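You operate a simulated robot arm through the tools that you are given. There is no shell and no other tool.

The job below is to be done with a simulated robot arm. You get a single attempt, and the scene is never put back.

TASK
Refill both empty cells of the white tray from the middle teal drawer.
Fine: one balloon a cell; shut the drawer again; leave the tape roll in it. Where these are worked on the way, their far stop is far enough and under half their travel is too little: middle teal drawer.
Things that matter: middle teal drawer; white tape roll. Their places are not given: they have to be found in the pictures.

The check looks at the end state, three seconds after you hand in, the way a careful person would. Anything else that was tipped, shoved, dropped, spilled or broken makes it a failure.

THE ROBOT
A 7-joint arm with a two-finger parallel gripper, fixed in place. Base frame: the origin is at the foot of the arm, x ahead of it, y to its left, z up. Lengths are in cm, angles in degrees, forces in N, time in s.
Its first joint turns from -166.0 to 166.0 degrees. Payload 4.4 kg.
The TCP is the grasp point between the finger pads, 2.3 cm short of the fingertips. In the tool frame z runs along the fingers and y along their closing line. Largest opening 9.4 cm; finger width 3.8, thickness 1; the body of the gripper, 5.4 by 9.6 cm, starts 3.9 cm behind the TCP.
Orientation is that of the tool frame in the base frame, as a unit quaternion [w, x, y, z]. With the fingers straight down and closing along the base's y, the tool's x points along the base's -x, its y along +y and its z along -z.

THE INTERFACE
- The arm moves only by the tool jog_arm. Its argument "increments" is a list that holds one entry, the list of rows, each a list of 6 numbers: the shift along the base's x, y, z in units of 30 mm (1.0 is 30 mm), then the turn, a rotation vector about the base's x, y, z in units of 8 degrees (1.0 is 8 degrees). In form: [[[dx, dy, dz, ax, ay, az], ...]]. A call has 1 to 20 rows; each row shifts and turns the commanded pose from where the row before left it. "hand" is the finger opening in cm, from 0 to 9.4, set as the call begins (left out, the last holds). A call with a number of a shift or a turn outside -1 to 1 is refused whole. Rows are played at 5 a second. More than 5 cm and 8.6 degrees between two rows, or a gripper value outside its range, and nothing of the call is played. Where a pose cannot be reached the arm comes as near as it can. A force on the tool above 40 N (or 10 N above the force at the start of the call, whichever is more), or a blocked arm, ends the call early, and 0.2 s more pass. The fingers move at their own pace (about 7.2 cm/s each) and stop on an object; they squeeze with about 20 N. The grip force told is the motor's: it shows also when the fingers shut on nothing. Time passes only in rows, and 0.2 s behind the last, so rows that do not move let the fingers close. It gives the time, the measured TCP pose, the force on the tool (base axes), the opening and the grip force at its end, in the units of the frame above (readings bear some noise), with the torque about the TCP (base axes, N m) and any sound that the robot's microphone picked up.
- Cameras (640 x 400 px; columns grow to the right, rows downward): "scene" is fixed at [22.03, -50.15, 143.77]; the picture's right is [0.73, -0.69, 0.00], its down [-0.32, -0.34, -0.89] and it looks along [0.61, 0.64, -0.47] (base axes); focal length 308 px, centre (320, 200). "wrist" rides on the gripper at [8.6, 1.6, -7.4] in the tool frame; the picture's right is [-0.18, 0.98, 0.00], its down [-0.58, -0.11, -0.81] and it looks along [-0.79, -0.15, 0.59] (tool axes); focal length 243 px, centre (320, 200).
- camera(camera): a new picture of that camera. It takes no simulated time.
- point_at(camera, pixels): there is no depth. For up to 12 entries [column, row, z] of the newest picture of that camera ("zoom" is the newest enlarged one), the place [x, y] in the base frame at which the ray of that pixel passes the height z, good to about 0.2 cm. It takes no simulated time.
- close_up(camera, box): a new picture of the part [left, top, right, bottom] of that camera's present view, enlarged. It takes no simulated time.
- close_job(): hands the job in; it is judged then, once.

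Leave the gripper open and the arm clear of the work at the hand-in unless told otherwise.

The tools are called after "Emit:" as a command line: name --argument value ..., lists and objects as JSON in quotes. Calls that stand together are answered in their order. jog_arm: Moves the arm, as the interface text tells. Its arguments: {"type":"object","properties":{"increments":{"type":"array","items":{"type":"array","items":{"type":"array","items":{"type":"number"}}}},"hand":{"type":"number"}},"required":["increments"]} The other tools are called the same way: camera (camera) takes a picture; point_at (camera, pixels) gives the place at which the rays of pixels pass given heights; close_up (camera, box) takes an enlarged picture of a part of a camera's view; close_job () hands the job in.

At the start:

```text
clock: 0.0
tcp_pos: [66.25, 14.2, 111.61]
orientation: [0.001, -0.001, 1.0, 0.0]
ft_force: [0.1, 0.0, -0.1]
ft_torque: [-0.02, 0.01, 0.0]
opening: 9.4
grasp_force: 0.1
```

scene: 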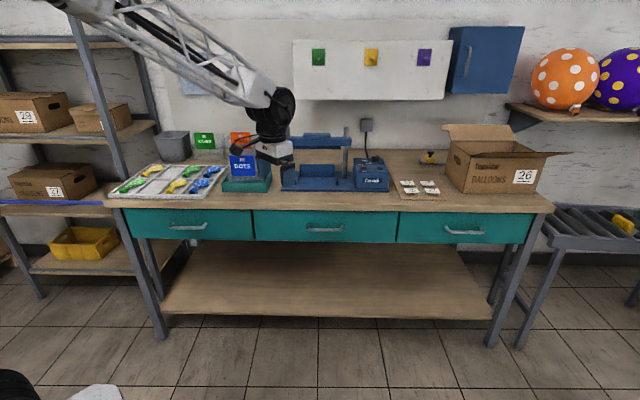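
wrist: 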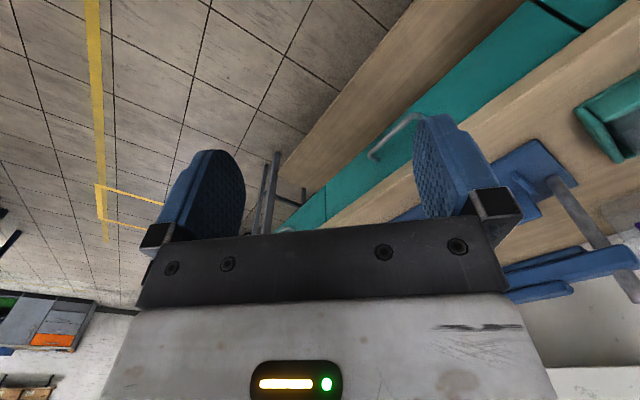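

I see a bench with three teal drawers, a white tray at around (168,182) and the arm above. I'll enlarge the tray and drawer areas first.

Emit:
close_up --camera "scene" --box '[100, 120, 300, 245]'

Emit:
close_up --camera "scene" --box '[230, 130, 430, 255]'

```text
3.20 times, centred on (200, 182) of scene
```

zoom: 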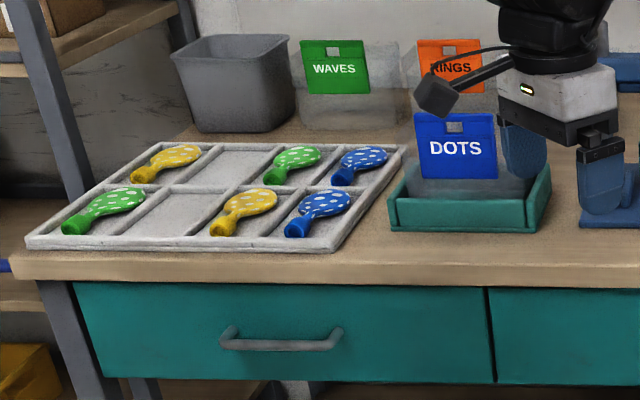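

```text
3.20 times, centred on (330, 192) of scene
```

zoom: 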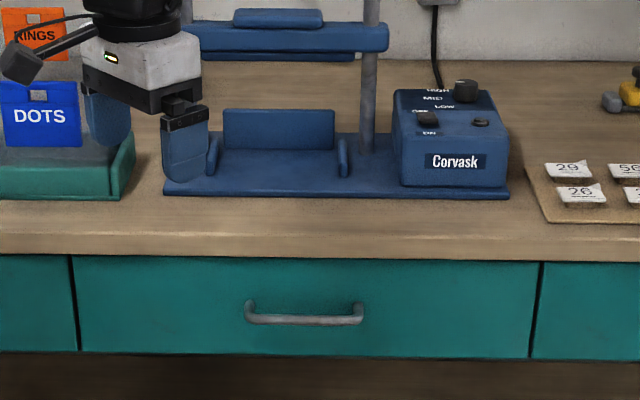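

The tray has two rows of four, and its second column is empty in both rows. Heights aren't known yet, so I'll triangulate the middle drawer's handle using scene (343,229) and wrist (371,157), and sample the bench edge too.

Emit:
point_at --camera "scene" --pixels '[[343, 230, 60], [343, 230, 70], [343, 230, 80], [343, 230, 90], [308, 230, 70], [308, 230, 80], [308, 230, 90]]'

Emit:
point_at --camera "wrist" --pixels '[[371, 157, 60], [371, 157, 70], [371, 157, 80], [371, 157, 90]]'

Emit:
close_up --camera "wrist" --box '[260, 0, 640, 238]'

```text
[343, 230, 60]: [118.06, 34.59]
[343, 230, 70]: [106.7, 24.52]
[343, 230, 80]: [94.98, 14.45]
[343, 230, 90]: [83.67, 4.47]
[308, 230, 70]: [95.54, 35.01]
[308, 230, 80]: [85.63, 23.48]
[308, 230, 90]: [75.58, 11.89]
```

```text
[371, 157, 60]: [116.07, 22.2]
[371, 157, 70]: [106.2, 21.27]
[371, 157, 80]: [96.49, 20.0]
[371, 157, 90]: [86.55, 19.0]
```

```text
1.68 times, centred on (450, 119) of wrist
```

zoom: 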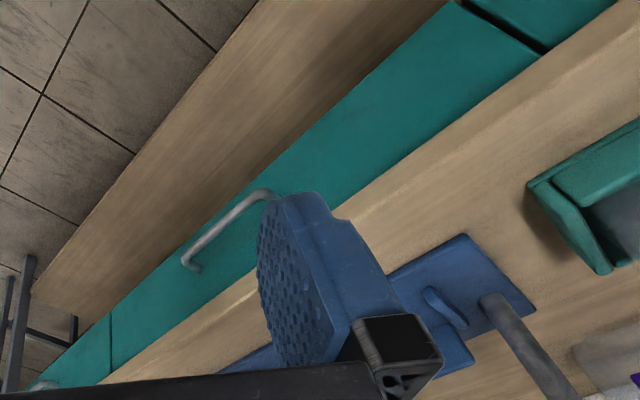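

The handle's right end triangulates to about (102.5, 20.8, 73.7), so the bench faces the scene camera and runs along (0.73,-0.69). Next I'll triangulate the gap between the left and middle drawers: scene (252,210), wrist (583,28).

Emit:
point_at --camera "scene" --pixels '[[252, 210, 74], [252, 210, 78], [252, 210, 82], [325, 204, 80], [325, 204, 84], [325, 204, 88], [108, 197, 82], [212, 197, 82], [225, 167, 82], [148, 164, 82]]'

Emit:
point_at --camera "wrist" --pixels '[[583, 28, 74], [583, 28, 78], [583, 28, 82]]'

```text
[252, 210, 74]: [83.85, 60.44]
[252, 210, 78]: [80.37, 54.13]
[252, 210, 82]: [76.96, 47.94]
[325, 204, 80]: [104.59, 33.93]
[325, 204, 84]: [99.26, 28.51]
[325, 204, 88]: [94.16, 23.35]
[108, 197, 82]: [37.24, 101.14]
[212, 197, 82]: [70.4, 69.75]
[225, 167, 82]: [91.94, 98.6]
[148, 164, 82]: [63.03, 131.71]
```

```text
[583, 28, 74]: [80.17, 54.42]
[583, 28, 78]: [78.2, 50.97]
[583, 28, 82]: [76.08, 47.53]
```

The bench slab's underside comes out near z≈82.6, so the top is around 85–86. Next I'll turn the gripper in place by about 46° about z, so the wrist camera faces the bench squarely, in free air.

Emit:
jog_arm --increments '[[[0, 0, 0, 0, 0, 1], [0, 0, 0, 0, 0, 1], [0, 0, 0, 0, 0, 1], [0, 0, 0, 0, 0, 1], [0, 0, 0, 0, 0, 1], [0, 0, 0, 0, 0, 0.8], [0, 0, 0, 0, 0, 0]]]'

```text
clock: 1.6
tcp_pos: [66.33, 14.27, 111.47]
orientation: [0.0, -0.395, 0.919, 0.001]
ft_force: [0.1, -0.6, 0.3]
ft_torque: [-0.01, -0.02, 0.01]
opening: 9.39
grasp_force: 0.1
```

The turn went as commanded. I'll take a picture from both cameras.

Emit:
camera --camera "wrist"

Emit:
camera --camera "scene"

```text
taken
```

wrist: 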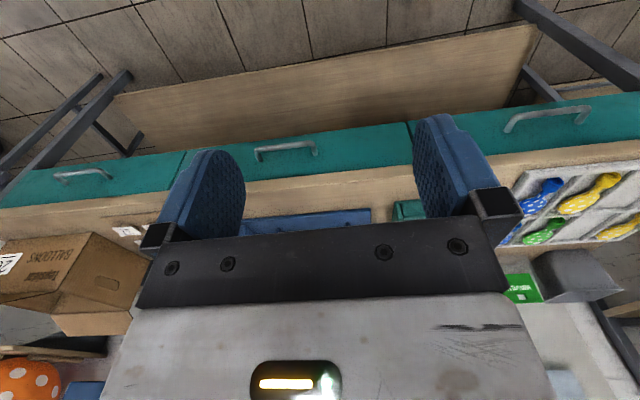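

```text
taken
```

scene: 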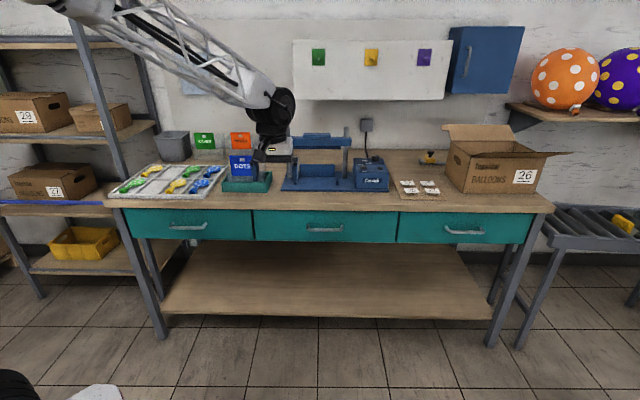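

The wrist camera now sees the whole bench (upside down), with the middle handle at (257–316, 150) and the tray at the right. I'll enlarge the tray and the middle drawer.

Emit:
close_up --camera "wrist" --box '[480, 100, 640, 300]'

Emit:
close_up --camera "wrist" --box '[170, 100, 430, 262]'

Emit:
close_up --camera "scene" --box '[100, 150, 260, 250]'

Emit:
close_up --camera "scene" --box '[0, 340, 120, 400]'

```text
2.00 times, centred on (560, 200) of wrist
```

zoom: 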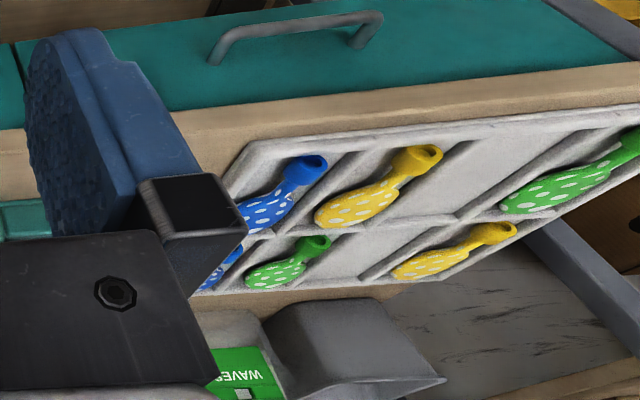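

```text
2.46 times, centred on (300, 181) of wrist
```

zoom: 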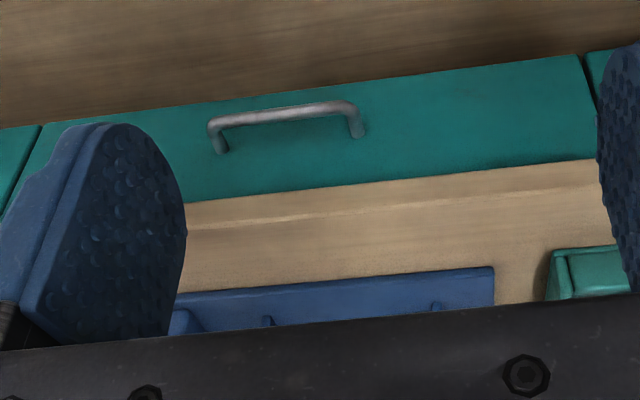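

```text
4.00 times, centred on (180, 200) of scene
```

zoom: 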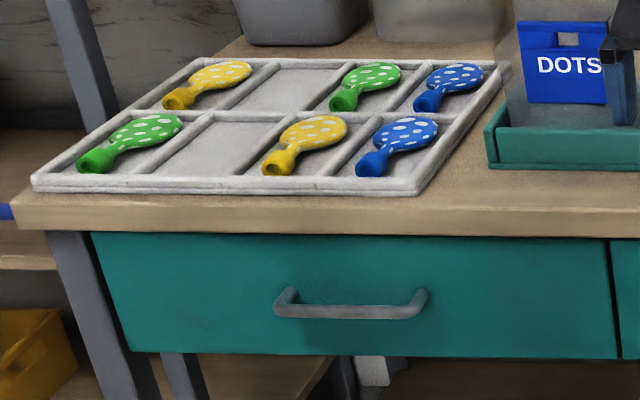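

```text
5.33 times, centred on (60, 370) of scene
```

zoom: 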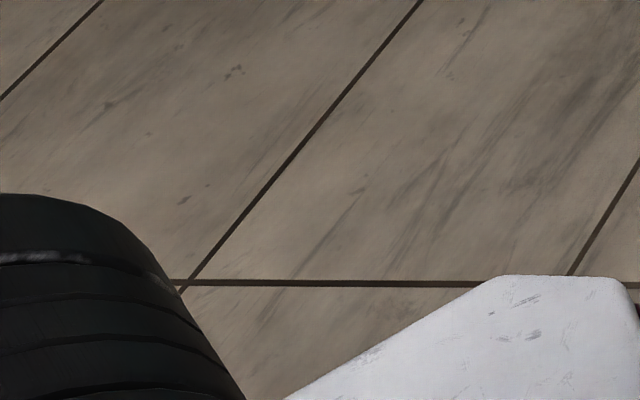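

The empty cells in the tray are confirmed. I'll triangulate tray corners, cell divider crossings and handle ends with matching pixels in both views.

Emit:
point_at --camera "wrist" --pixels '[[531, 170, 82], [531, 170, 86], [531, 170, 90], [258, 153, 70], [258, 153, 74], [258, 153, 78], [314, 145, 70], [314, 145, 74], [314, 145, 78]]'

Emit:
point_at --camera "scene" --pixels '[[204, 195, 82], [204, 195, 86], [204, 195, 90], [344, 229, 70], [344, 229, 74], [344, 229, 78], [308, 229, 70], [308, 229, 74], [308, 229, 78]]'

```text
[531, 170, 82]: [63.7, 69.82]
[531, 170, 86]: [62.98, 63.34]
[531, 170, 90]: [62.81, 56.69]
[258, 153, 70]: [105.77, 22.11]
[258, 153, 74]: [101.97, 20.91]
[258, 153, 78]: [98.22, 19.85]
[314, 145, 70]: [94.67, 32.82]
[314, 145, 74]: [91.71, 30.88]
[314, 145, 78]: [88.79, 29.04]
```

```text
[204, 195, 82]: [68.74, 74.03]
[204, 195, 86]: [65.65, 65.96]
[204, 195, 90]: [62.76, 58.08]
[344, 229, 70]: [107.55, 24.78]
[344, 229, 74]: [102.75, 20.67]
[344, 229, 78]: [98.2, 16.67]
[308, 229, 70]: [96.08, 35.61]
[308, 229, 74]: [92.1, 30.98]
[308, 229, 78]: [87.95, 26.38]
```

The handle is consistent at z≈74: left end (91.9,30.9), right end (102.4,20.8). The tray corner suggests the bench top is a bit higher than I thought, so I'll triangulate the slab's edges next.

Emit:
point_at --camera "wrist" --pixels '[[292, 188, 84], [292, 188, 88], [292, 176, 80], [292, 176, 84], [292, 138, 66], [292, 138, 70], [370, 213, 86], [370, 213, 90]]'

Emit:
point_at --camera "scene" --pixels '[[325, 203, 84], [325, 203, 88], [325, 211, 80], [325, 211, 84], [325, 241, 66], [325, 241, 70], [281, 191, 86], [281, 191, 90]]'

```text
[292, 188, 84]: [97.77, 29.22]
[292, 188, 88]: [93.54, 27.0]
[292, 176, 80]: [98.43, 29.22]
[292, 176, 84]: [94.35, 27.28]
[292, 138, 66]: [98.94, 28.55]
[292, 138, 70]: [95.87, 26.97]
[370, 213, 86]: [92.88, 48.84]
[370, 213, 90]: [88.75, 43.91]
```

```text
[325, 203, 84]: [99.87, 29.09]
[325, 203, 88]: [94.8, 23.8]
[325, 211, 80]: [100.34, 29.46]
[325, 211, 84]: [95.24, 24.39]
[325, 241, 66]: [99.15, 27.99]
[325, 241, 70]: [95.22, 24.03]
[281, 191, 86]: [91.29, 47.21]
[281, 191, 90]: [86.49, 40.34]
```

Results: the slab spans z≈82–86 with its front edge at t≈86.3 (t measured along the inward direction (0.688,0.726)). The handle bar is at t≈85.6, z≈74, centred at (97.15,25.85). I plan to grip the bar with the tool horizontal, pointing into the drawer, and the fingers closing vertically. That needs a 120° turn about (0.816,0.022,-0.577). I'll do the first part here in free air.

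Emit:
jog_arm --increments '[[[0, 0, 0, 0.816, 0.022, -0.577], [0, 0, 0, 0.816, 0.022, -0.577], [0, 0, 0, 0.816, 0.022, -0.577], [0, 0, 0, 0.816, 0.022, -0.577], [0, 0, 0, 0.816, 0.022, -0.577], [0, 0, 0, 0.816, 0.022, -0.577], [0, 0, 0, 0.816, 0.022, -0.577], [0, 0, 0, 0.816, 0.022, -0.577], [0, 0, 0, 0, 0, 0]]]'

```text
clock: 3.6
tcp_pos: [66.44, 14.32, 111.65]
orientation: [0.16, -0.052, 0.9, 0.403]
ft_force: [0.1, 0.3, -0.2]
ft_torque: [0.0, -0.02, 0.03]
opening: 9.39
grasp_force: 0.2
```

It's tracking well. I'll do the remaining seven steps of the turn.

Emit:
jog_arm --increments '[[[0, 0, 0, 0.816, 0.022, -0.577], [0, 0, 0, 0.816, 0.022, -0.577], [0, 0, 0, 0.816, 0.022, -0.577], [0, 0, 0, 0.816, 0.022, -0.577], [0, 0, 0, 0.816, 0.022, -0.577], [0, 0, 0, 0.816, 0.022, -0.577], [0, 0, 0, 0.816, 0.022, -0.577], [0, 0, 0, 0, 0, 0]]]'

```text
clock: 5.4
tcp_pos: [66.34, 14.38, 111.68]
orientation: [0.261, 0.262, 0.655, 0.658]
ft_force: [0.0, 0.5, 0.2]
ft_torque: [0.04, 0.02, 0.03]
opening: 9.39
grasp_force: 0.1
```

Orientation is right: the tool points along v and closes vertically. I'll move down to a pre-approach point about 20 cm in front of the handle at (83,10.9,74), in two parts.

Emit:
jog_arm --increments '[[[0.428, -0.09, -0.967, 0, 0, 0], [0.428, -0.09, -0.967, 0, 0, 0], [0.428, -0.09, -0.967, 0, 0, 0], [0.428, -0.09, -0.967, 0, 0, 0], [0.428, -0.09, -0.967, 0, 0, 0], [0.428, -0.09, -0.967, 0, 0, 0], [0.428, -0.09, -0.967, 0, 0, 0], [0, 0, 0, 0, 0, 0]]]'

```text
clock: 7.2
tcp_pos: [75.2, 12.45, 91.07]
orientation: [0.26, 0.262, 0.657, 0.658]
ft_force: [0.7, 0.1, 0.0]
ft_torque: [-0.01, -0.01, 0.0]
opening: 9.39
grasp_force: 0.0
```

On target so far, with no contact. I'll finish the descent to z=74.

Emit:
jog_arm --increments '[[[0.428, -0.09, -0.95, 0, 0, 0], [0.428, -0.09, -0.95, 0, 0, 0], [0.428, -0.09, -0.95, 0, 0, 0], [0.428, -0.09, -0.95, 0, 0, 0], [0.428, -0.09, -0.95, 0, 0, 0], [0.428, -0.09, -0.95, 0, 0, 0], [0, 0, 0, 0, 0, 0]]]'

Emit:
camera --camera "scene"

Emit:
camera --camera "wrist"

```text
clock: 8.8
tcp_pos: [82.8, 10.76, 74.39]
orientation: [0.26, 0.262, 0.656, 0.658]
ft_force: [-0.1, -0.2, -1.1]
ft_torque: [0.01, 0.01, -0.02]
opening: 9.42
grasp_force: 0.0
```

```text
taken
```

scene: 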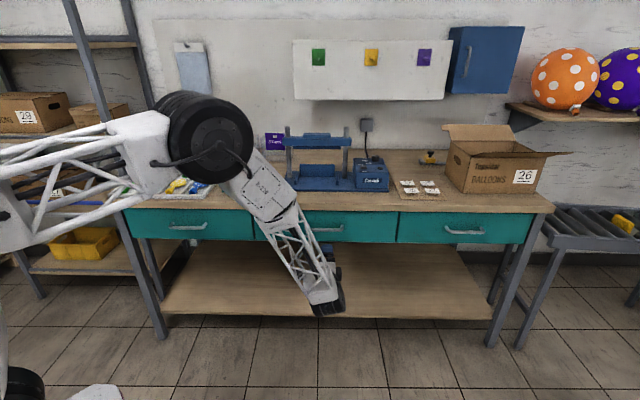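

```text
taken
```

wrist: 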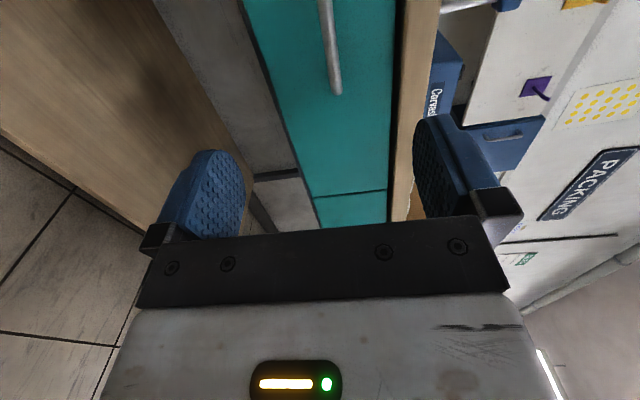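

The arm is 20 cm in front of the middle drawer, and the handle bar (col ~332) lies between the open fingers. My estimate puts the bar at about z=74.8. I'll move 12 cm closer along v, raise slightly, and look again.

Emit:
jog_arm --increments '[[[0.688, 0.726, 0.05, 0, 0, 0], [0.688, 0.726, 0.05, 0, 0, 0], [0.688, 0.726, 0.0, 0, 0, 0], [0.688, 0.726, 0.0, 0, 0, 0], [0, 0, 0, 0, 0, 0]]]'

Emit:
close_up --camera "wrist" --box '[140, 0, 540, 250]'

Emit:
close_up --camera "scene" --box '[240, 180, 400, 280]'

```text
clock: 10.0
tcp_pos: [91.25, 19.46, 74.14]
orientation: [0.26, 0.263, 0.656, 0.658]
ft_force: [0.7, -1.2, 0.0]
ft_torque: [-0.01, 0.01, 0.0]
opening: 9.41
grasp_force: 0.1
```

```text
1.60 times, centred on (340, 125) of wrist
```

zoom: 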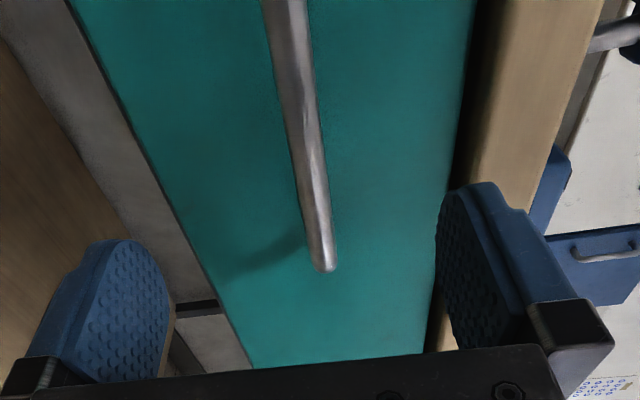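

```text
4.00 times, centred on (320, 230) of scene
```

zoom: 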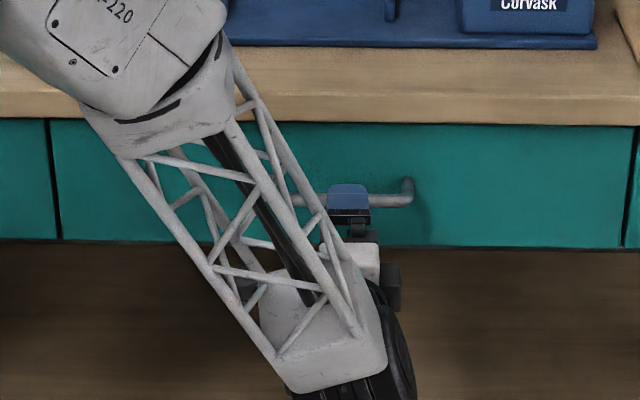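

The bar (zoom (310,130)) computes to about z=75.1, slightly above the tool's centre line. I'll raise about 0.75 cm and advance 6 cm further.

Emit:
jog_arm --increments '[[[0, 0, 0.25, 0, 0, 0], [0.688, 0.726, 0.0, 0, 0, 0], [0.688, 0.726, 0.0, 0, 0, 0], [0, 0, 0, 0, 0, 0]]]'

Emit:
close_up --camera "wrist" --box '[140, 0, 540, 250]'

Emit:
close_up --camera "scene" --box '[280, 200, 360, 250]'

```text
clock: 11.0
tcp_pos: [95.07, 24.0, 75.0]
orientation: [0.261, 0.262, 0.657, 0.657]
ft_force: [0.4, 0.1, 0.1]
ft_torque: [0.01, -0.01, 0.01]
opening: 9.39
grasp_force: 0.2
```

```text
1.60 times, centred on (340, 125) of wrist
```

zoom: 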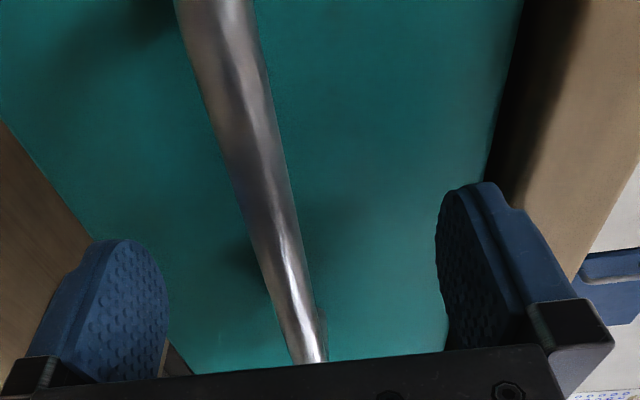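

```text
8.00 times, centred on (320, 225) of scene
```

zoom: 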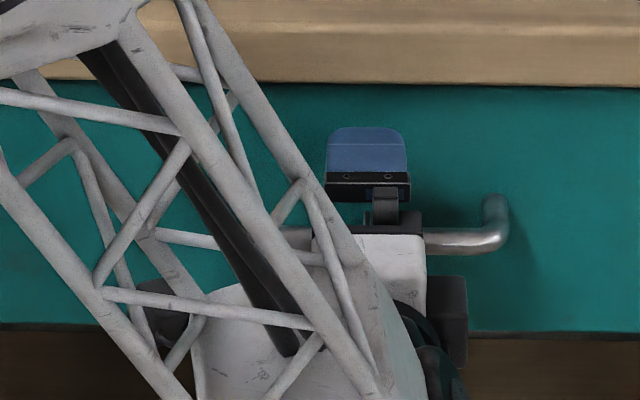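

At close range the bar reads about 0.7 cm below the tool axis, so z≈74.3. I'll lower by 0.65 cm, advance 1.8 cm, then check.

Emit:
jog_arm --increments '[[[0, 0, -0.22, 0, 0, 0], [0.41, 0.435, 0.0, 0, 0, 0], [0, 0, 0, 0, 0, 0]]]'

Emit:
close_up --camera "wrist" --box '[140, 0, 540, 250]'

```text
clock: 11.8
tcp_pos: [96.55, 25.32, 74.47]
orientation: [0.261, 0.263, 0.657, 0.657]
ft_force: [1.2, 0.3, -0.4]
ft_torque: [0.01, -0.01, 0.04]
opening: 9.39
grasp_force: 0.0
```

```text
1.60 times, centred on (340, 125) of wrist
```

zoom: 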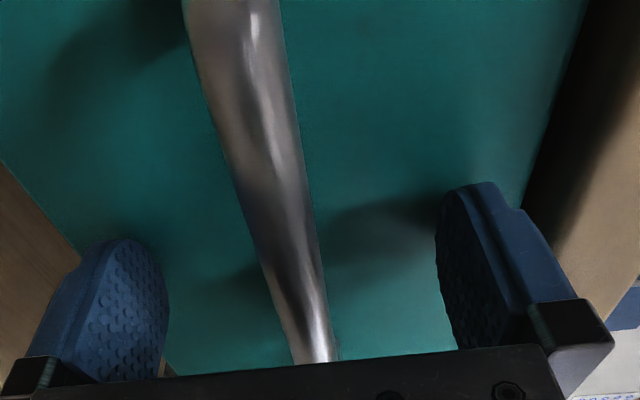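

The bar is now centred to within about 0.2 cm of the tool axis. Closing the fingers on it.

Emit:
jog_arm --increments '[[[0, 0, 0, 0, 0, 0], [0, 0, 0, 0, 0, 0], [0, 0, 0, 0, 0, 0], [0, 0, 0, 0, 0, 0], [0, 0, 0, 0, 0, 0]]]' --hand 0

Emit:
close_up --camera "wrist" --box '[140, 0, 540, 250]'

```text
clock: 12.8
tcp_pos: [96.66, 25.31, 75.04]
orientation: [0.262, 0.261, 0.655, 0.659]
ft_force: [-18.9, -3.6, 8.9]
ft_torque: [0.05, 0.06, -0.07]
opening: 1.38
grasp_force: 45.1
stopped in row 4: the force on the tool passed its limit at 42 N (the readings are from after the stop); the commanded pose is now the measured one
```

```text
1.60 times, centred on (340, 125) of wrist
```

zoom: 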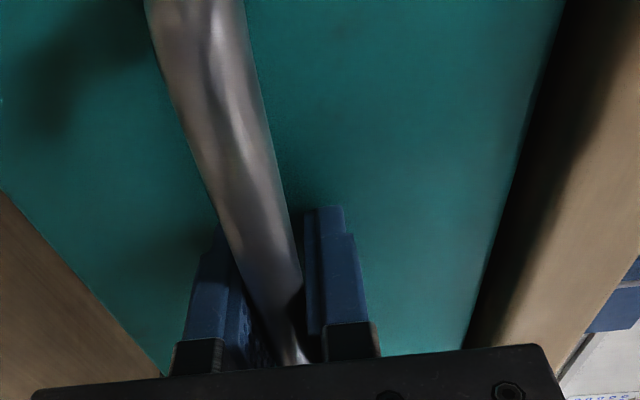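

The bar is gripped: opening 1.38 cm, force 45 N. Now I'll pull the drawer gently along -v, 1 cm per row.

Emit:
jog_arm --increments '[[[-0.115, -0.121, 0, 0, 0, 0], [-0.229, -0.242, 0, 0, 0, 0], [-0.229, -0.242, 0, 0, 0, 0], [-0.229, -0.242, 0, 0, 0, 0]]]'

```text
clock: 13.8
tcp_pos: [94.34, 22.94, 74.89]
orientation: [0.261, 0.26, 0.655, 0.66]
ft_force: [-13.8, 15.1, 20.2]
ft_torque: [0.0, 0.34, 0.7]
opening: 1.37
grasp_force: 45.3
```

The drawer is moving (3.3 cm out). There's side load of about 20 N along -u and 20 N upward, so I'll ease the command slightly that way and continue pulling.

Emit:
jog_arm --increments '[[[-0.05, 0.05, 0.08, 0, 0, 0], [-0.229, -0.242, 0, 0, 0, 0], [-0.229, -0.242, 0, 0, 0, 0]]]'

```text
clock: 14.6
tcp_pos: [92.68, 21.37, 75.05]
orientation: [0.261, 0.262, 0.655, 0.658]
ft_force: [5.8, -3.8, -20.4]
ft_torque: [-0.47, -0.94, -1.35]
opening: 1.4
grasp_force: 44.7
```

The side load flipped sign, so the arm is stiff. I'll take back half and keep pulling in small steps.

Emit:
jog_arm --increments '[[[0.012, -0.012, -0.038, 0, 0, 0], [-0.229, -0.242, 0, 0, 0, 0], [-0.229, -0.242, 0, 0, 0, 0], [-0.229, -0.242, 0, 0, 0, 0], [-0.229, -0.242, 0, 0, 0, 0]]]'

```text
clock: 15.8
tcp_pos: [89.85, 18.5, 74.96]
orientation: [0.261, 0.262, 0.656, 0.658]
ft_force: [-3.8, 5.1, -37.2]
ft_torque: [-0.22, -0.91, -1.52]
opening: 1.38
grasp_force: 45.5
```

Downward load has grown to -37 N, so the command sits too high. I'll lower by about 0.2 cm and read again before pulling more.

Emit:
jog_arm --increments '[[[0, 0, -0.06, 0, 0, 0], [0, 0, 0, 0, 0, 0]]]'

```text
clock: 16.4
tcp_pos: [89.86, 18.54, 75.06]
orientation: [0.262, 0.26, 0.655, 0.66]
ft_force: [-24.5, 23.7, -15.5]
ft_torque: [0.24, -0.1, -0.72]
opening: 1.38
grasp_force: 45.1
```

The side load changed without any sideways command, so it may still be settling. I'll wait two rows and read.

Emit:
jog_arm --increments '[[[0, 0, 0, 0, 0, 0], [0, 0, 0, 0, 0, 0], [0, 0, 0, 0, 0, 0]]]'

```text
clock: 17.2
tcp_pos: [89.95, 18.47, 75.07]
orientation: [0.262, 0.261, 0.655, 0.659]
ft_force: [-28.7, 29.9, -6.9]
ft_torque: [0.12, 0.01, -0.39]
opening: 1.36
grasp_force: 44.8
```

Steady side load is about 41 N along -u, so I'll shift the command 0.2 cm toward -u and let it settle.

Emit:
jog_arm --increments '[[[-0.05, 0.048, -0.01, 0, 0, 0], [0, 0, 0, 0, 0, 0], [0, 0, 0, 0, 0, 0]]]'

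```text
clock: 18.0
tcp_pos: [90.03, 18.44, 75.0]
orientation: [0.262, 0.261, 0.655, 0.659]
ft_force: [11.6, -11.7, -9.8]
ft_torque: [0.15, -0.01, 0.73]
opening: 1.36
grasp_force: 45.2
```

The neutral line drifts: the drawer's true travel direction is about (-0.712,-0.702) rather than the one I assumed. I'll use that direction with a small correction and pull on, 6 cm at a time.

Emit:
jog_arm --increments '[[[0.014, -0.013, -0.01, 0, 0, 0], [-0.237, -0.234, 0, 0, 0, 0], [-0.237, -0.234, 0, 0, 0, 0], [-0.237, -0.234, 0, 0, 0, 0], [-0.237, -0.234, 0, 0, 0, 0], [0, 0, 0, 0, 0, 0]]]'

```text
clock: 19.1
tcp_pos: [87.61, 16.24, 75.02]
orientation: [0.263, 0.262, 0.654, 0.659]
ft_force: [9.0, -7.7, -3.5]
ft_torque: [0.11, 0.19, -0.19]
opening: 1.37
grasp_force: 44.9
stopped in row 5: the force on the tool passed its limit at 40 N (the readings are from after the stop); the commanded pose is now the measured one
```

It stopped on a 40 N transient and reads low now. I'll continue slower, 0.6 cm per row.

Emit:
jog_arm --increments '[[[-0.071, -0.07, 0, 0, 0, 0], [-0.142, -0.14, 0, 0, 0, 0], [-0.142, -0.14, 0, 0, 0, 0], [-0.142, -0.14, 0, 0, 0, 0], [-0.142, -0.14, 0, 0, 0, 0], [-0.142, -0.14, 0, 0, 0, 0], [-0.071, -0.07, 0, 0, 0, 0], [0, 0, 0, 0, 0, 0]]]'

Emit:
camera --camera "scene"

```text
clock: 20.6
tcp_pos: [85.25, 13.73, 74.97]
orientation: [0.262, 0.262, 0.656, 0.658]
ft_force: [7.0, -7.4, -6.6]
ft_torque: [-0.24, -0.25, 0.33]
opening: 1.39
grasp_force: 45.3
stopped in row 7: the force on the tool passed its limit at 41 N (the readings are from after the stop); the commanded pose is now the measured one
```

```text
taken
```

scene: 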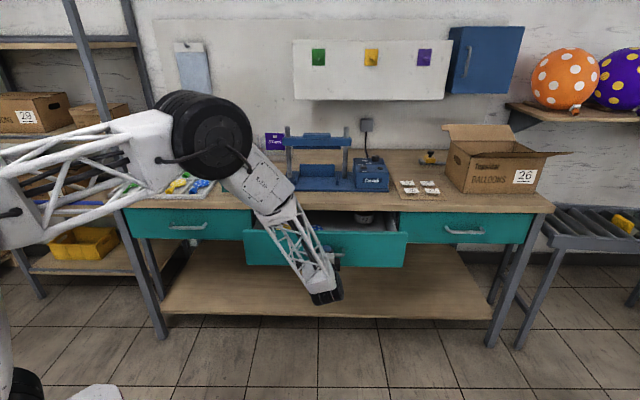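

The drawer is now open by about 16 cm. Average travel direction over the whole pull is (-0.702,-0.712). I'll keep pulling in small rows.

Emit:
jog_arm --increments '[[[-0.07, -0.071, 0, 0, 0, 0], [-0.14, -0.142, 0, 0, 0, 0], [-0.14, -0.142, 0, 0, 0, 0], [-0.14, -0.142, 0, 0, 0, 0], [-0.14, -0.142, 0, 0, 0, 0], [-0.07, -0.071, 0, 0, 0, 0], [0, 0, 0, 0, 0, 0]]]'

```text
clock: 22.2
tcp_pos: [83.18, 11.61, 75.05]
orientation: [0.262, 0.261, 0.655, 0.658]
ft_force: [-0.9, 1.4, -6.4]
ft_torque: [-0.09, -0.18, 0.23]
opening: 1.39
grasp_force: 44.8
```

Forces are small. Continuing the same way for another 6 cm.

Emit:
jog_arm --increments '[[[-0.07, -0.071, 0, 0, 0, 0], [-0.17, -0.172, 0, 0, 0, 0], [-0.17, -0.172, 0, 0, 0, 0], [-0.17, -0.172, 0, 0, 0, 0], [-0.17, -0.172, 0, 0, 0, 0], [-0.17, -0.172, 0, 0, 0, 0], [-0.17, -0.172, 0, 0, 0, 0], [-0.17, -0.172, 0, 0, 0, 0], [-0.17, -0.172, 0, 0, 0, 0], [-0.07, -0.071, 0, 0, 0, 0], [0, 0, 0, 0, 0, 0]]]'

```text
clock: 24.3
tcp_pos: [78.85, 7.38, 74.97]
orientation: [0.263, 0.262, 0.655, 0.658]
ft_force: [5.1, -3.0, -6.1]
ft_torque: [-0.28, -0.46, -1.08]
opening: 1.39
grasp_force: 45.6
stopped in row 10: the force on the tool passed its limit at 42 N (the readings are from after the stop); the commanded pose is now the measured one
```

Now 25 cm out. I'll pull a little more to see whether this is the far stop.

Emit:
jog_arm --increments '[[[-0.07, -0.071, 0, 0, 0, 0], [-0.14, -0.142, 0, 0, 0, 0], [-0.14, -0.142, 0, 0, 0, 0], [-0.14, -0.142, 0, 0, 0, 0], [-0.14, -0.142, 0, 0, 0, 0], [-0.14, -0.142, 0, 0, 0, 0], [-0.07, -0.071, 0, 0, 0, 0], [0, 0, 0, 0, 0, 0]]]'

Emit:
camera --camera "scene"

```text
clock: 26.1
tcp_pos: [76.27, 4.79, 75.07]
orientation: [0.263, 0.262, 0.656, 0.657]
ft_force: [23.4, -24.6, -8.9]
ft_torque: [-0.1, -0.2, 0.39]
opening: 1.41
grasp_force: 44.8
```

```text
taken
```

scene: 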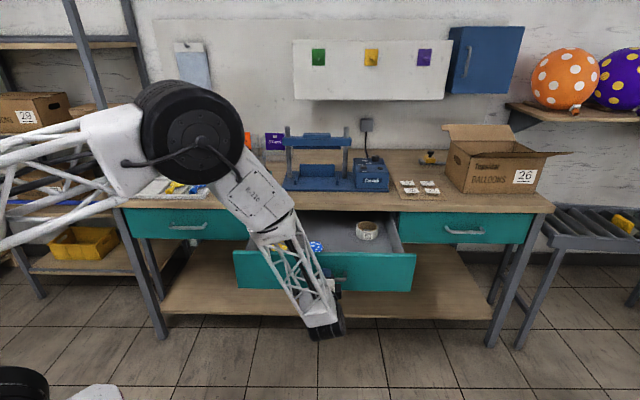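

Open about 29 cm. The tape roll shows at (367,231), with blue and yellow balloons behind the arm link. I'll ease the side load and keep pulling toward the stop.

Emit:
jog_arm --increments '[[[0.028, -0.028, -0.01, 0, 0, 0], [-0.07, -0.071, 0, 0, 0, 0], [-0.14, -0.142, 0, 0, 0, 0], [-0.14, -0.142, 0, 0, 0, 0], [-0.14, -0.142, 0, 0, 0, 0], [-0.14, -0.142, 0, 0, 0, 0], [-0.14, -0.142, 0, 0, 0, 0], [-0.14, -0.142, 0, 0, 0, 0], [-0.14, -0.142, 0, 0, 0, 0], [-0.07, -0.071, 0, 0, 0, 0], [0, 0, 0, 0, 0, 0]]]'

```text
clock: 27.2
tcp_pos: [75.11, 3.73, 75.01]
orientation: [0.262, 0.261, 0.656, 0.658]
ft_force: [-5.7, 6.4, 6.9]
ft_torque: [-0.29, -0.28, -1.02]
opening: 1.39
grasp_force: 44.6
stopped in row 5: the force on the tool passed its limit at 48 N (the readings are from after the stop); the commanded pose is now the measured one
```

It stopped early with 48 N at about 30.5 cm of opening. One more gentle pull will show whether this is the stop.

Emit:
jog_arm --increments '[[[-0.06, -0.061, 0, 0, 0, 0], [-0.08, -0.081, 0, 0, 0, 0], [-0.08, -0.081, 0, 0, 0, 0], [-0.08, -0.081, 0, 0, 0, 0], [-0.08, -0.081, 0, 0, 0, 0], [0, 0, 0, 0, 0, 0]]]'

```text
clock: 28.6
tcp_pos: [74.03, 2.57, 75.04]
orientation: [0.262, 0.261, 0.656, 0.658]
ft_force: [-3.8, 6.2, 34.0]
ft_torque: [0.02, 0.58, -0.6]
opening: 1.36
grasp_force: 44.7
```

Still moving (32 cm), now with 34 N upward load. I'll raise the command a touch and continue.

Emit:
jog_arm --increments '[[[0, 0, 0.04, 0, 0, 0], [-0.08, -0.081, 0.005, 0, 0, 0], [-0.1, -0.101, 0.005, 0, 0, 0], [-0.1, -0.101, 0, 0, 0, 0], [-0.1, -0.101, 0, 0, 0, 0], [-0.1, -0.101, 0, 0, 0, 0], [-0.1, -0.101, 0, 0, 0, 0], [0, 0, 0, 0, 0, 0]]]'

Emit:
camera --camera "scene"

```text
clock: 30.2
tcp_pos: [72.26, 0.6, 75.02]
orientation: [0.261, 0.262, 0.656, 0.657]
ft_force: [7.0, -6.0, -9.4]
ft_torque: [-0.67, -0.68, -0.11]
opening: 1.39
grasp_force: 44.7
stopped in row 8: the force on the tool passed its limit at 47 N (the readings are from after the stop); the commanded pose is now the measured one
```

```text
taken
```

scene: 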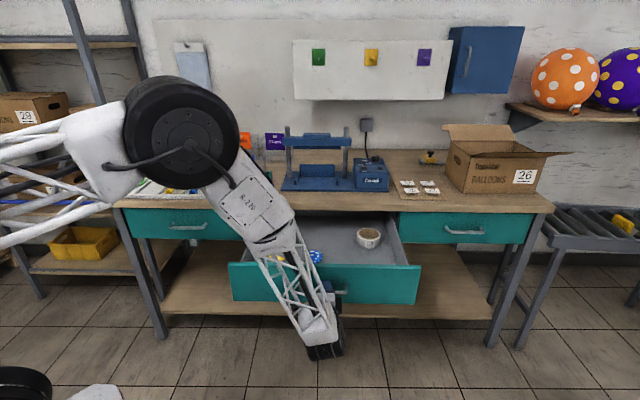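

Open about 35 cm. One more pull of up to 4 cm to find the stop.

Emit:
jog_arm --increments '[[[-0.07, -0.071, 0, 0, 0, 0], [-0.11, -0.111, 0, 0, 0, 0], [-0.11, -0.111, 0, 0, 0, 0], [-0.11, -0.111, 0, 0, 0, 0], [-0.11, -0.111, 0, 0, 0, 0], [-0.11, -0.111, 0, 0, 0, 0], [-0.11, -0.111, 0, 0, 0, 0], [-0.07, -0.071, 0, 0, 0, 0], [0, 0, 0, 0, 0, 0]]]'

```text
clock: 31.1
tcp_pos: [71.3, -0.26, 74.98]
orientation: [0.26, 0.261, 0.657, 0.658]
ft_force: [10.7, 15.8, -11.0]
ft_torque: [-0.6, -0.86, -0.38]
opening: 1.41
grasp_force: 44.8
stopped in row 4: the force on the tool passed its limit at 51 N (the readings are from after the stop); the commanded pose is now the measured one
```

Resistance now points along +v, so this is the far stop, at about 36 cm open. I'll release the handle and back off along -v.

Emit:
jog_arm --increments '[[[0, 0, 0, 0, 0, 0], [0, 0, 0, 0, 0, 0], [0, 0, 0, 0, 0, 0], [0, 0, 0, 0, 0, 0], [0, 0, 0, 0, 0, 0]]]' --hand 9.4

```text
clock: 32.3
tcp_pos: [71.27, -0.17, 75.08]
orientation: [0.26, 0.262, 0.657, 0.657]
ft_force: [0.2, 0.0, 0.2]
ft_torque: [-0.04, 0.02, 0.0]
opening: 9.39
grasp_force: 0.1
```

Released cleanly. Backing off 9 cm.

Emit:
jog_arm --increments '[[[-0.688, -0.726, 0, 0, 0, 0], [-0.688, -0.726, 0, 0, 0, 0], [-0.688, -0.726, 0, 0, 0, 0], [0, 0, 0, 0, 0, 0]]]'

Emit:
camera --camera "scene"

```text
clock: 33.3
tcp_pos: [65.09, -6.7, 75.12]
orientation: [0.26, 0.262, 0.657, 0.658]
ft_force: [0.0, -0.6, -0.3]
ft_torque: [0.01, -0.02, 0.0]
opening: 9.38
grasp_force: 0.1
```

```text
taken
```

scene: 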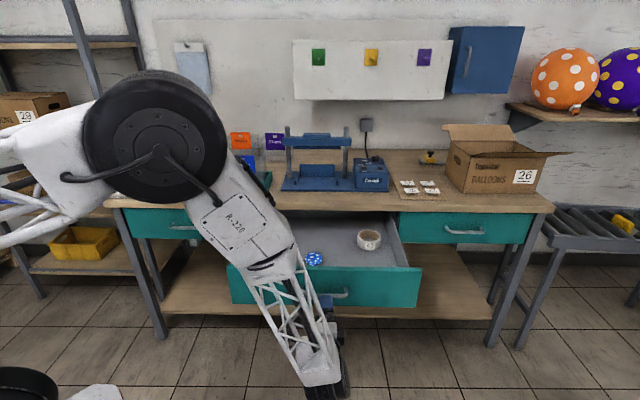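

The drawer holds still. I'll rise about 33 cm, then turn back to tool-down so the wrist camera can look into the drawer.

Emit:
jog_arm --increments '[[[0, 0, 1, 0, 0, 0], [0, 0, 1, 0, 0, 0], [0, 0, 1, 0, 0, 0], [0, 0, 1, 0, 0, 0], [0, 0, 1, 0, 0, 0], [0, 0, 1, 0, 0, 0], [0, 0, 1, 0, 0, 0], [0, 0, 1, 0, 0, 0], [0, 0, 1, 0, 0, 0], [0, 0, 1, 0, 0, 0], [0, 0, 1, 0, 0, 0], [0, 0, 0, 0, 0, 0]]]'

Emit:
jog_arm --increments '[[[0, 0, 0, -0.816, -0.022, 0.577], [0, 0, 0, -0.816, -0.022, 0.577], [0, 0, 0, -0.816, -0.022, 0.577], [0, 0, 0, -0.816, -0.022, 0.577], [0, 0, 0, -0.816, -0.022, 0.577], [0, 0, 0, -0.816, -0.022, 0.577], [0, 0, 0, -0.816, -0.022, 0.577], [0, 0, 0, -0.816, -0.022, 0.577], [0, 0, 0, -0.816, -0.022, 0.577], [0, 0, 0, -0.816, -0.022, 0.577], [0, 0, 0, -0.816, -0.022, 0.577], [0, 0, 0, -0.816, -0.022, 0.577], [0, 0, 0, -0.816, -0.022, 0.577], [0, 0, 0, -0.816, -0.022, 0.577], [0, 0, 0, -0.816, -0.022, 0.577], [0, 0, 0, 0, 0, 0]]]'

Emit:
camera --camera "wrist"

Emit:
camera --camera "scene"

```text
clock: 35.9
tcp_pos: [64.77, -6.89, 107.96]
orientation: [0.26, 0.262, 0.657, 0.658]
ft_force: [-0.4, 0.4, -1.0]
ft_torque: [-0.02, 0.0, -0.03]
opening: 9.41
grasp_force: 0.1
```

```text
clock: 39.3
tcp_pos: [65.13, -6.78, 108.1]
orientation: [-0.001, -0.395, 0.919, -0.001]
ft_force: [-0.6, 0.2, 0.7]
ft_torque: [-0.02, -0.01, 0.03]
opening: 9.39
grasp_force: 0.1
```

```text
taken
```

wrist: 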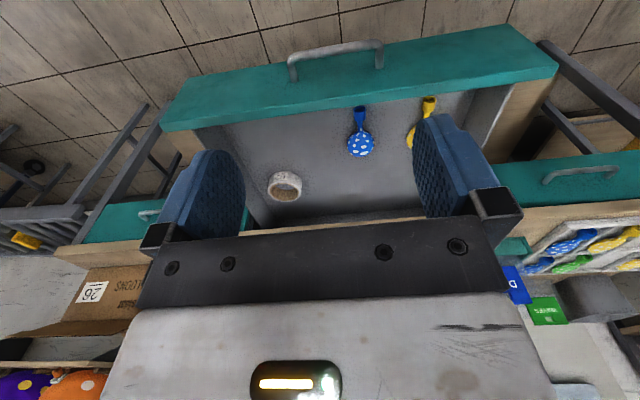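

```text
taken
```

scene: 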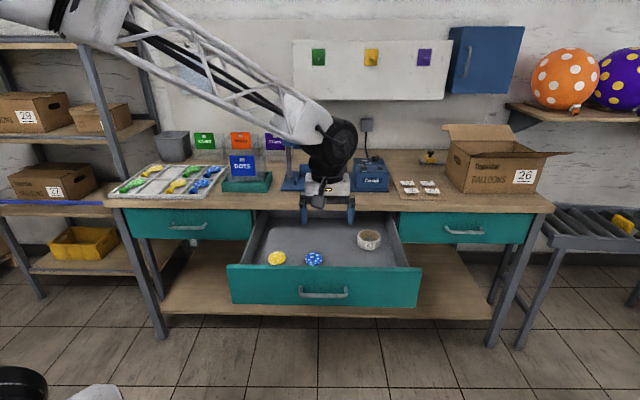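

The drawer holds the tape roll, one blue balloon and one yellow balloon. I'll enlarge both views.

Emit:
close_up --camera "wrist" --box '[240, 20, 560, 220]'

Emit:
close_up --camera "scene" --box '[220, 200, 430, 320]'

Emit:
close_up --camera "scene" --box '[100, 150, 260, 250]'

```text
2.00 times, centred on (400, 120) of wrist
```

zoom: 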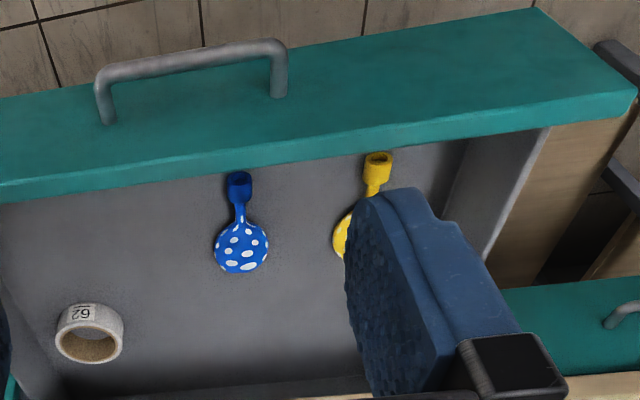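

```text
3.05 times, centred on (325, 260) of scene
```

zoom: 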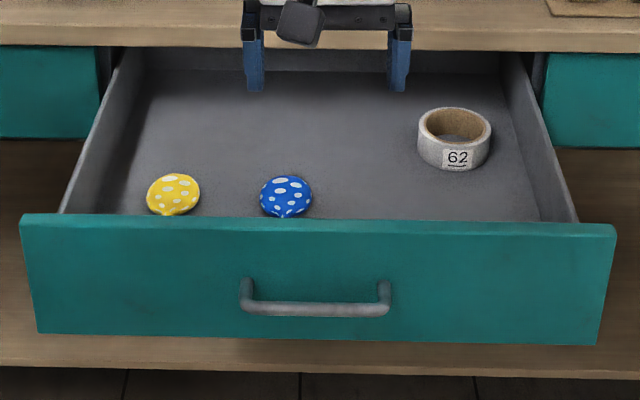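

```text
4.00 times, centred on (180, 200) of scene
```

zoom: 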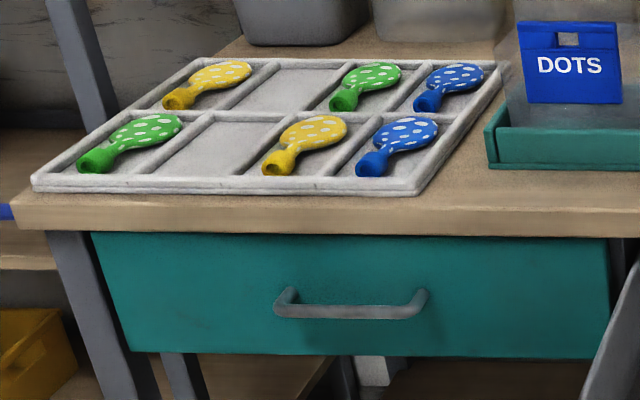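

Two dots balloons (blue and yellow) lie near the drawer's front with their mouths toward the front wall. I'll triangulate the blue head: scene (313.9,259), wrist (361,142.5), plus drawer wall points.

Emit:
point_at --camera "wrist" --pixels '[[361, 142.5, 68], [361, 142.5, 72], [361, 142.5, 76], [359, 107.5, 68], [359, 107.5, 72], [429, 98.5, 68], [429, 98.5, 72], [290, 81, 74], [290, 69, 75], [383, 63, 75], [400, 93, 80], [400, 93, 84]]'

Emit:
point_at --camera "scene" --pixels '[[313.9, 259, 68], [313.9, 259, 72], [313.9, 259, 76], [276.8, 257.7, 68], [276.8, 257.7, 72], [276.8, 257.7, 76], [325, 268.5, 80], [325, 268.5, 84], [363, 234, 72], [363, 234, 76]]'

```text
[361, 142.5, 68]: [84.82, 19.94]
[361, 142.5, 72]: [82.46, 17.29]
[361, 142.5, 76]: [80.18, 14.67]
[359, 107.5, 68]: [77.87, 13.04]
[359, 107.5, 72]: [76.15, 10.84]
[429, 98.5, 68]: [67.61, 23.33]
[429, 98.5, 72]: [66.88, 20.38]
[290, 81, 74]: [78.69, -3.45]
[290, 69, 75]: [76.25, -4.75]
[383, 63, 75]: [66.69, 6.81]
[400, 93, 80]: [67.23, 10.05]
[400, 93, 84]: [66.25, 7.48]
```

```text
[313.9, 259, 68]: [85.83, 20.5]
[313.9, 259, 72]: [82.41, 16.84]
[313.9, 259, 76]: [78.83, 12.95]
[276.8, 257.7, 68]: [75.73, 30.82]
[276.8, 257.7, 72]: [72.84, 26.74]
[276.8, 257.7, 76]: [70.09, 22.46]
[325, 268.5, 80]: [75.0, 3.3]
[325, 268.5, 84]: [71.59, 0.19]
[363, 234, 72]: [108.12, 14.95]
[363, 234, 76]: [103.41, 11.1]
```

The blue balloon's head is at about (83.2,17.9,71), its mouth at (77,12); the yellow head is at about (73.5,27.8,71). Now I'll locate the two empty cells with the latest zoom, which shows the tray, assuming a tray floor near z≈86.5.

Emit:
point_at --camera "zoom" --pixels '[[140, 172, 87], [240, 172, 87], [292, 120, 87], [215, 117, 87], [222, 147, 87], [233, 108, 87], [322, 108, 87], [355, 68, 87], [283, 66, 87], [298, 88, 87], [32, 180, 88], [415, 185, 88]]'

```text
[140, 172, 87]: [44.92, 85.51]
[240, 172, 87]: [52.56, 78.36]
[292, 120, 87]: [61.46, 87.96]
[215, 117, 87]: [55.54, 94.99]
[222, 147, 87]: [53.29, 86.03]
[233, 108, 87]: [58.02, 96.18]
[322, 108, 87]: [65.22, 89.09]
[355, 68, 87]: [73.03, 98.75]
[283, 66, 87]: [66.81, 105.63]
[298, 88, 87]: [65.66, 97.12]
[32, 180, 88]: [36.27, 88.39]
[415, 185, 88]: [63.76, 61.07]
```

The cells come out as follows: front empty centre ≈ (53.5,86.8), back empty centre ≈ (65.8,97.4), each about 10×13 cm, at radii 102 and 117 cm. I'll need the tool tilted outward there, and the wrist camera must be on top for that. So I'll test turning the tool 180° about the vertical here in free air, negative direction first.

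Emit:
jog_arm --increments '[[[0, 0, 0, 0, 0, -1], [0, 0, 0, 0, 0, -1], [0, 0, 0, 0, 0, -1], [0, 0, 0, 0, 0, -1], [0, 0, 0, 0, 0, -1], [0, 0, 0, 0, 0, -1], [0, 0, 0, 0, 0, -1], [0, 0, 0, 0, 0, -1], [0, 0, 0, 0, 0, -1], [0, 0, 0, 0, 0, -1], [0, 0, 0, 0, 0, -1], [0, 0, 0, 0, 0, -1], [0, 0, 0, 0, 0, 0]]]'

```text
clock: 42.1
tcp_pos: [65.1, -6.79, 108.04]
orientation: [-0.001, 0.419, 0.908, 0.001]
ft_force: [0.2, 0.2, 0.9]
ft_torque: [0.0, 0.0, 0.02]
opening: 9.4
grasp_force: 0.0
```

It follows so far (-96°). Continuing another 85°.

Emit:
jog_arm --increments '[[[0, 0, 0, 0, 0, -1], [0, 0, 0, 0, 0, -1], [0, 0, 0, 0, 0, -1], [0, 0, 0, 0, 0, -1], [0, 0, 0, 0, 0, -1], [0, 0, 0, 0, 0, -1], [0, 0, 0, 0, 0, -1], [0, 0, 0, 0, 0, -1], [0, 0, 0, 0, 0, -1], [0, 0, 0, 0, 0, -1], [0, 0, 0, 0, 0, -0.7], [0, 0, 0, 0, 0, 0]]]'

Emit:
camera --camera "scene"

Emit:
camera --camera "wrist"

```text
clock: 44.7
tcp_pos: [64.9, -6.79, 108.05]
orientation: [0.001, 0.925, 0.38, 0.0]
ft_force: [0.1, 0.2, -0.3]
ft_torque: [0.02, 0.0, -0.01]
opening: 9.4
grasp_force: 0.1
```

```text
taken
```

scene: 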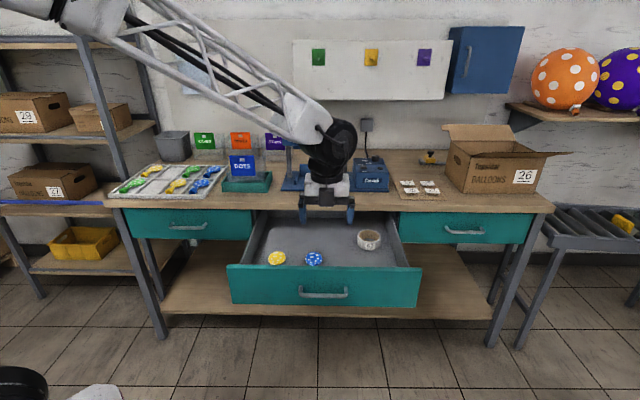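

```text
taken
```

wrist: 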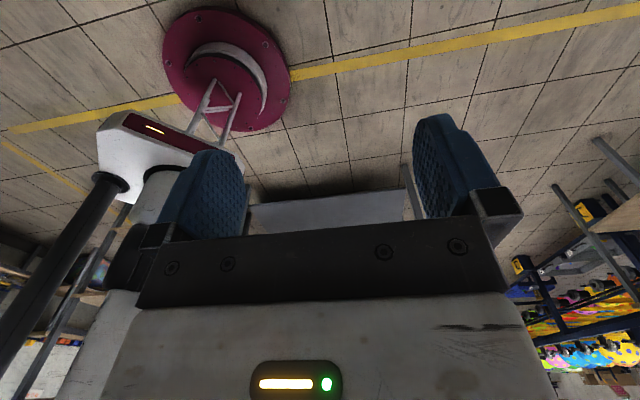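

The flip works: tool x now points along +v. I'll test the reach toward the tray at a safe height, first moving to about (60,45,112).

Emit:
jog_arm --increments '[[[-0.093, 0.96, 0.074, 0, 0, 0], [-0.093, 0.96, 0.074, 0, 0, 0], [-0.093, 0.96, 0.074, 0, 0, 0], [-0.093, 0.96, 0.074, 0, 0, 0], [-0.093, 0.96, 0.074, 0, 0, 0], [-0.093, 0.96, 0.074, 0, 0, 0], [-0.093, 0.96, 0.074, 0, 0, 0], [-0.093, 0.96, 0.074, 0, 0, 0], [-0.093, 0.96, 0.074, 0, 0, 0], [-0.093, 0.96, 0.074, 0, 0, 0], [-0.093, 0.96, 0.074, 0, 0, 0], [-0.093, 0.96, 0.074, 0, 0, 0], [-0.093, 0.96, 0.074, 0, 0, 0], [-0.093, 0.96, 0.074, 0, 0, 0], [-0.093, 0.96, 0.074, 0, 0, 0], [-0.093, 0.96, 0.074, 0, 0, 0], [-0.093, 0.96, 0.074, 0, 0, 0], [-0.093, 0.96, 0.074, 0, 0, 0], [0, 0, 0, 0, 0, 0]]]'

Emit:
camera --camera "scene"

```text
clock: 48.7
tcp_pos: [60.21, 45.21, 112.1]
orientation: [-0.002, 0.923, 0.384, 0.0]
ft_force: [0.9, -0.6, -1.7]
ft_torque: [-0.04, -0.04, 0.03]
opening: 9.42
grasp_force: 0.2
```

```text
taken
```

scene: 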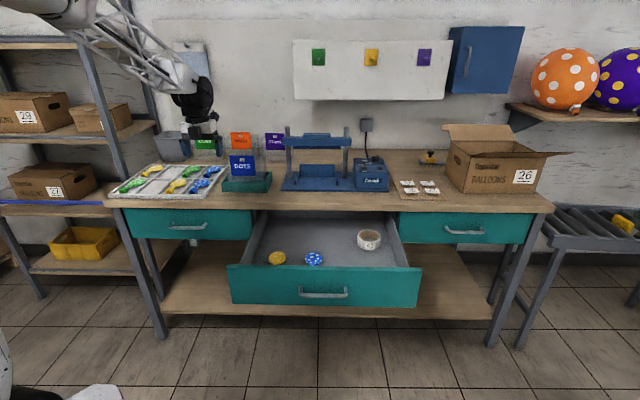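

No issues. Now I'll tilt the tool 45° outward about u in place.

Emit:
jog_arm --increments '[[[0, 0, 0, 0.708, -0.706, 0], [0, 0, 0, 0.708, -0.706, 0], [0, 0, 0, 0.708, -0.706, 0], [0, 0, 0, 0.708, -0.706, 0], [0, 0, 0, 0.708, -0.706, 0], [0, 0, 0, 0.442, -0.441, 0], [0, 0, 0, 0, 0, 0]]]'

Emit:
camera --camera "scene"

Emit:
camera --camera "wrist"

```text
clock: 50.3
tcp_pos: [60.13, 45.14, 111.89]
orientation: [-0.147, 0.854, 0.352, 0.353]
ft_force: [0.6, 0.0, -0.5]
ft_torque: [-0.02, 0.0, 0.0]
opening: 9.41
grasp_force: 0.1
```

```text
taken
```

scene: 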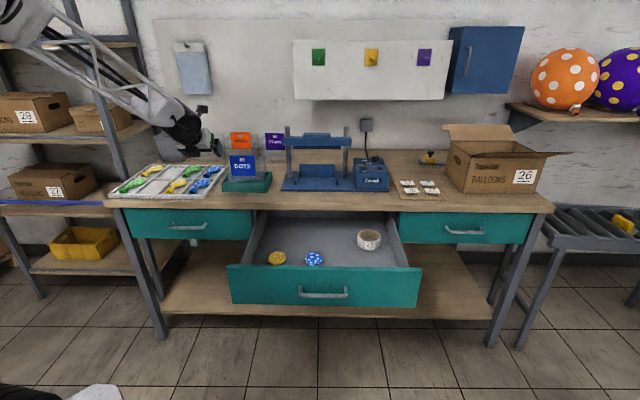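

```text
taken
```

wrist: 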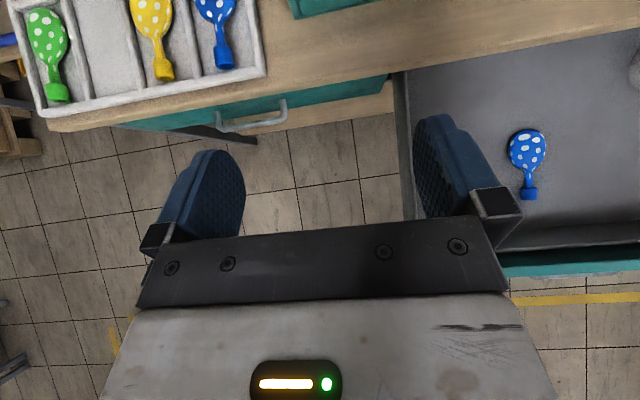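

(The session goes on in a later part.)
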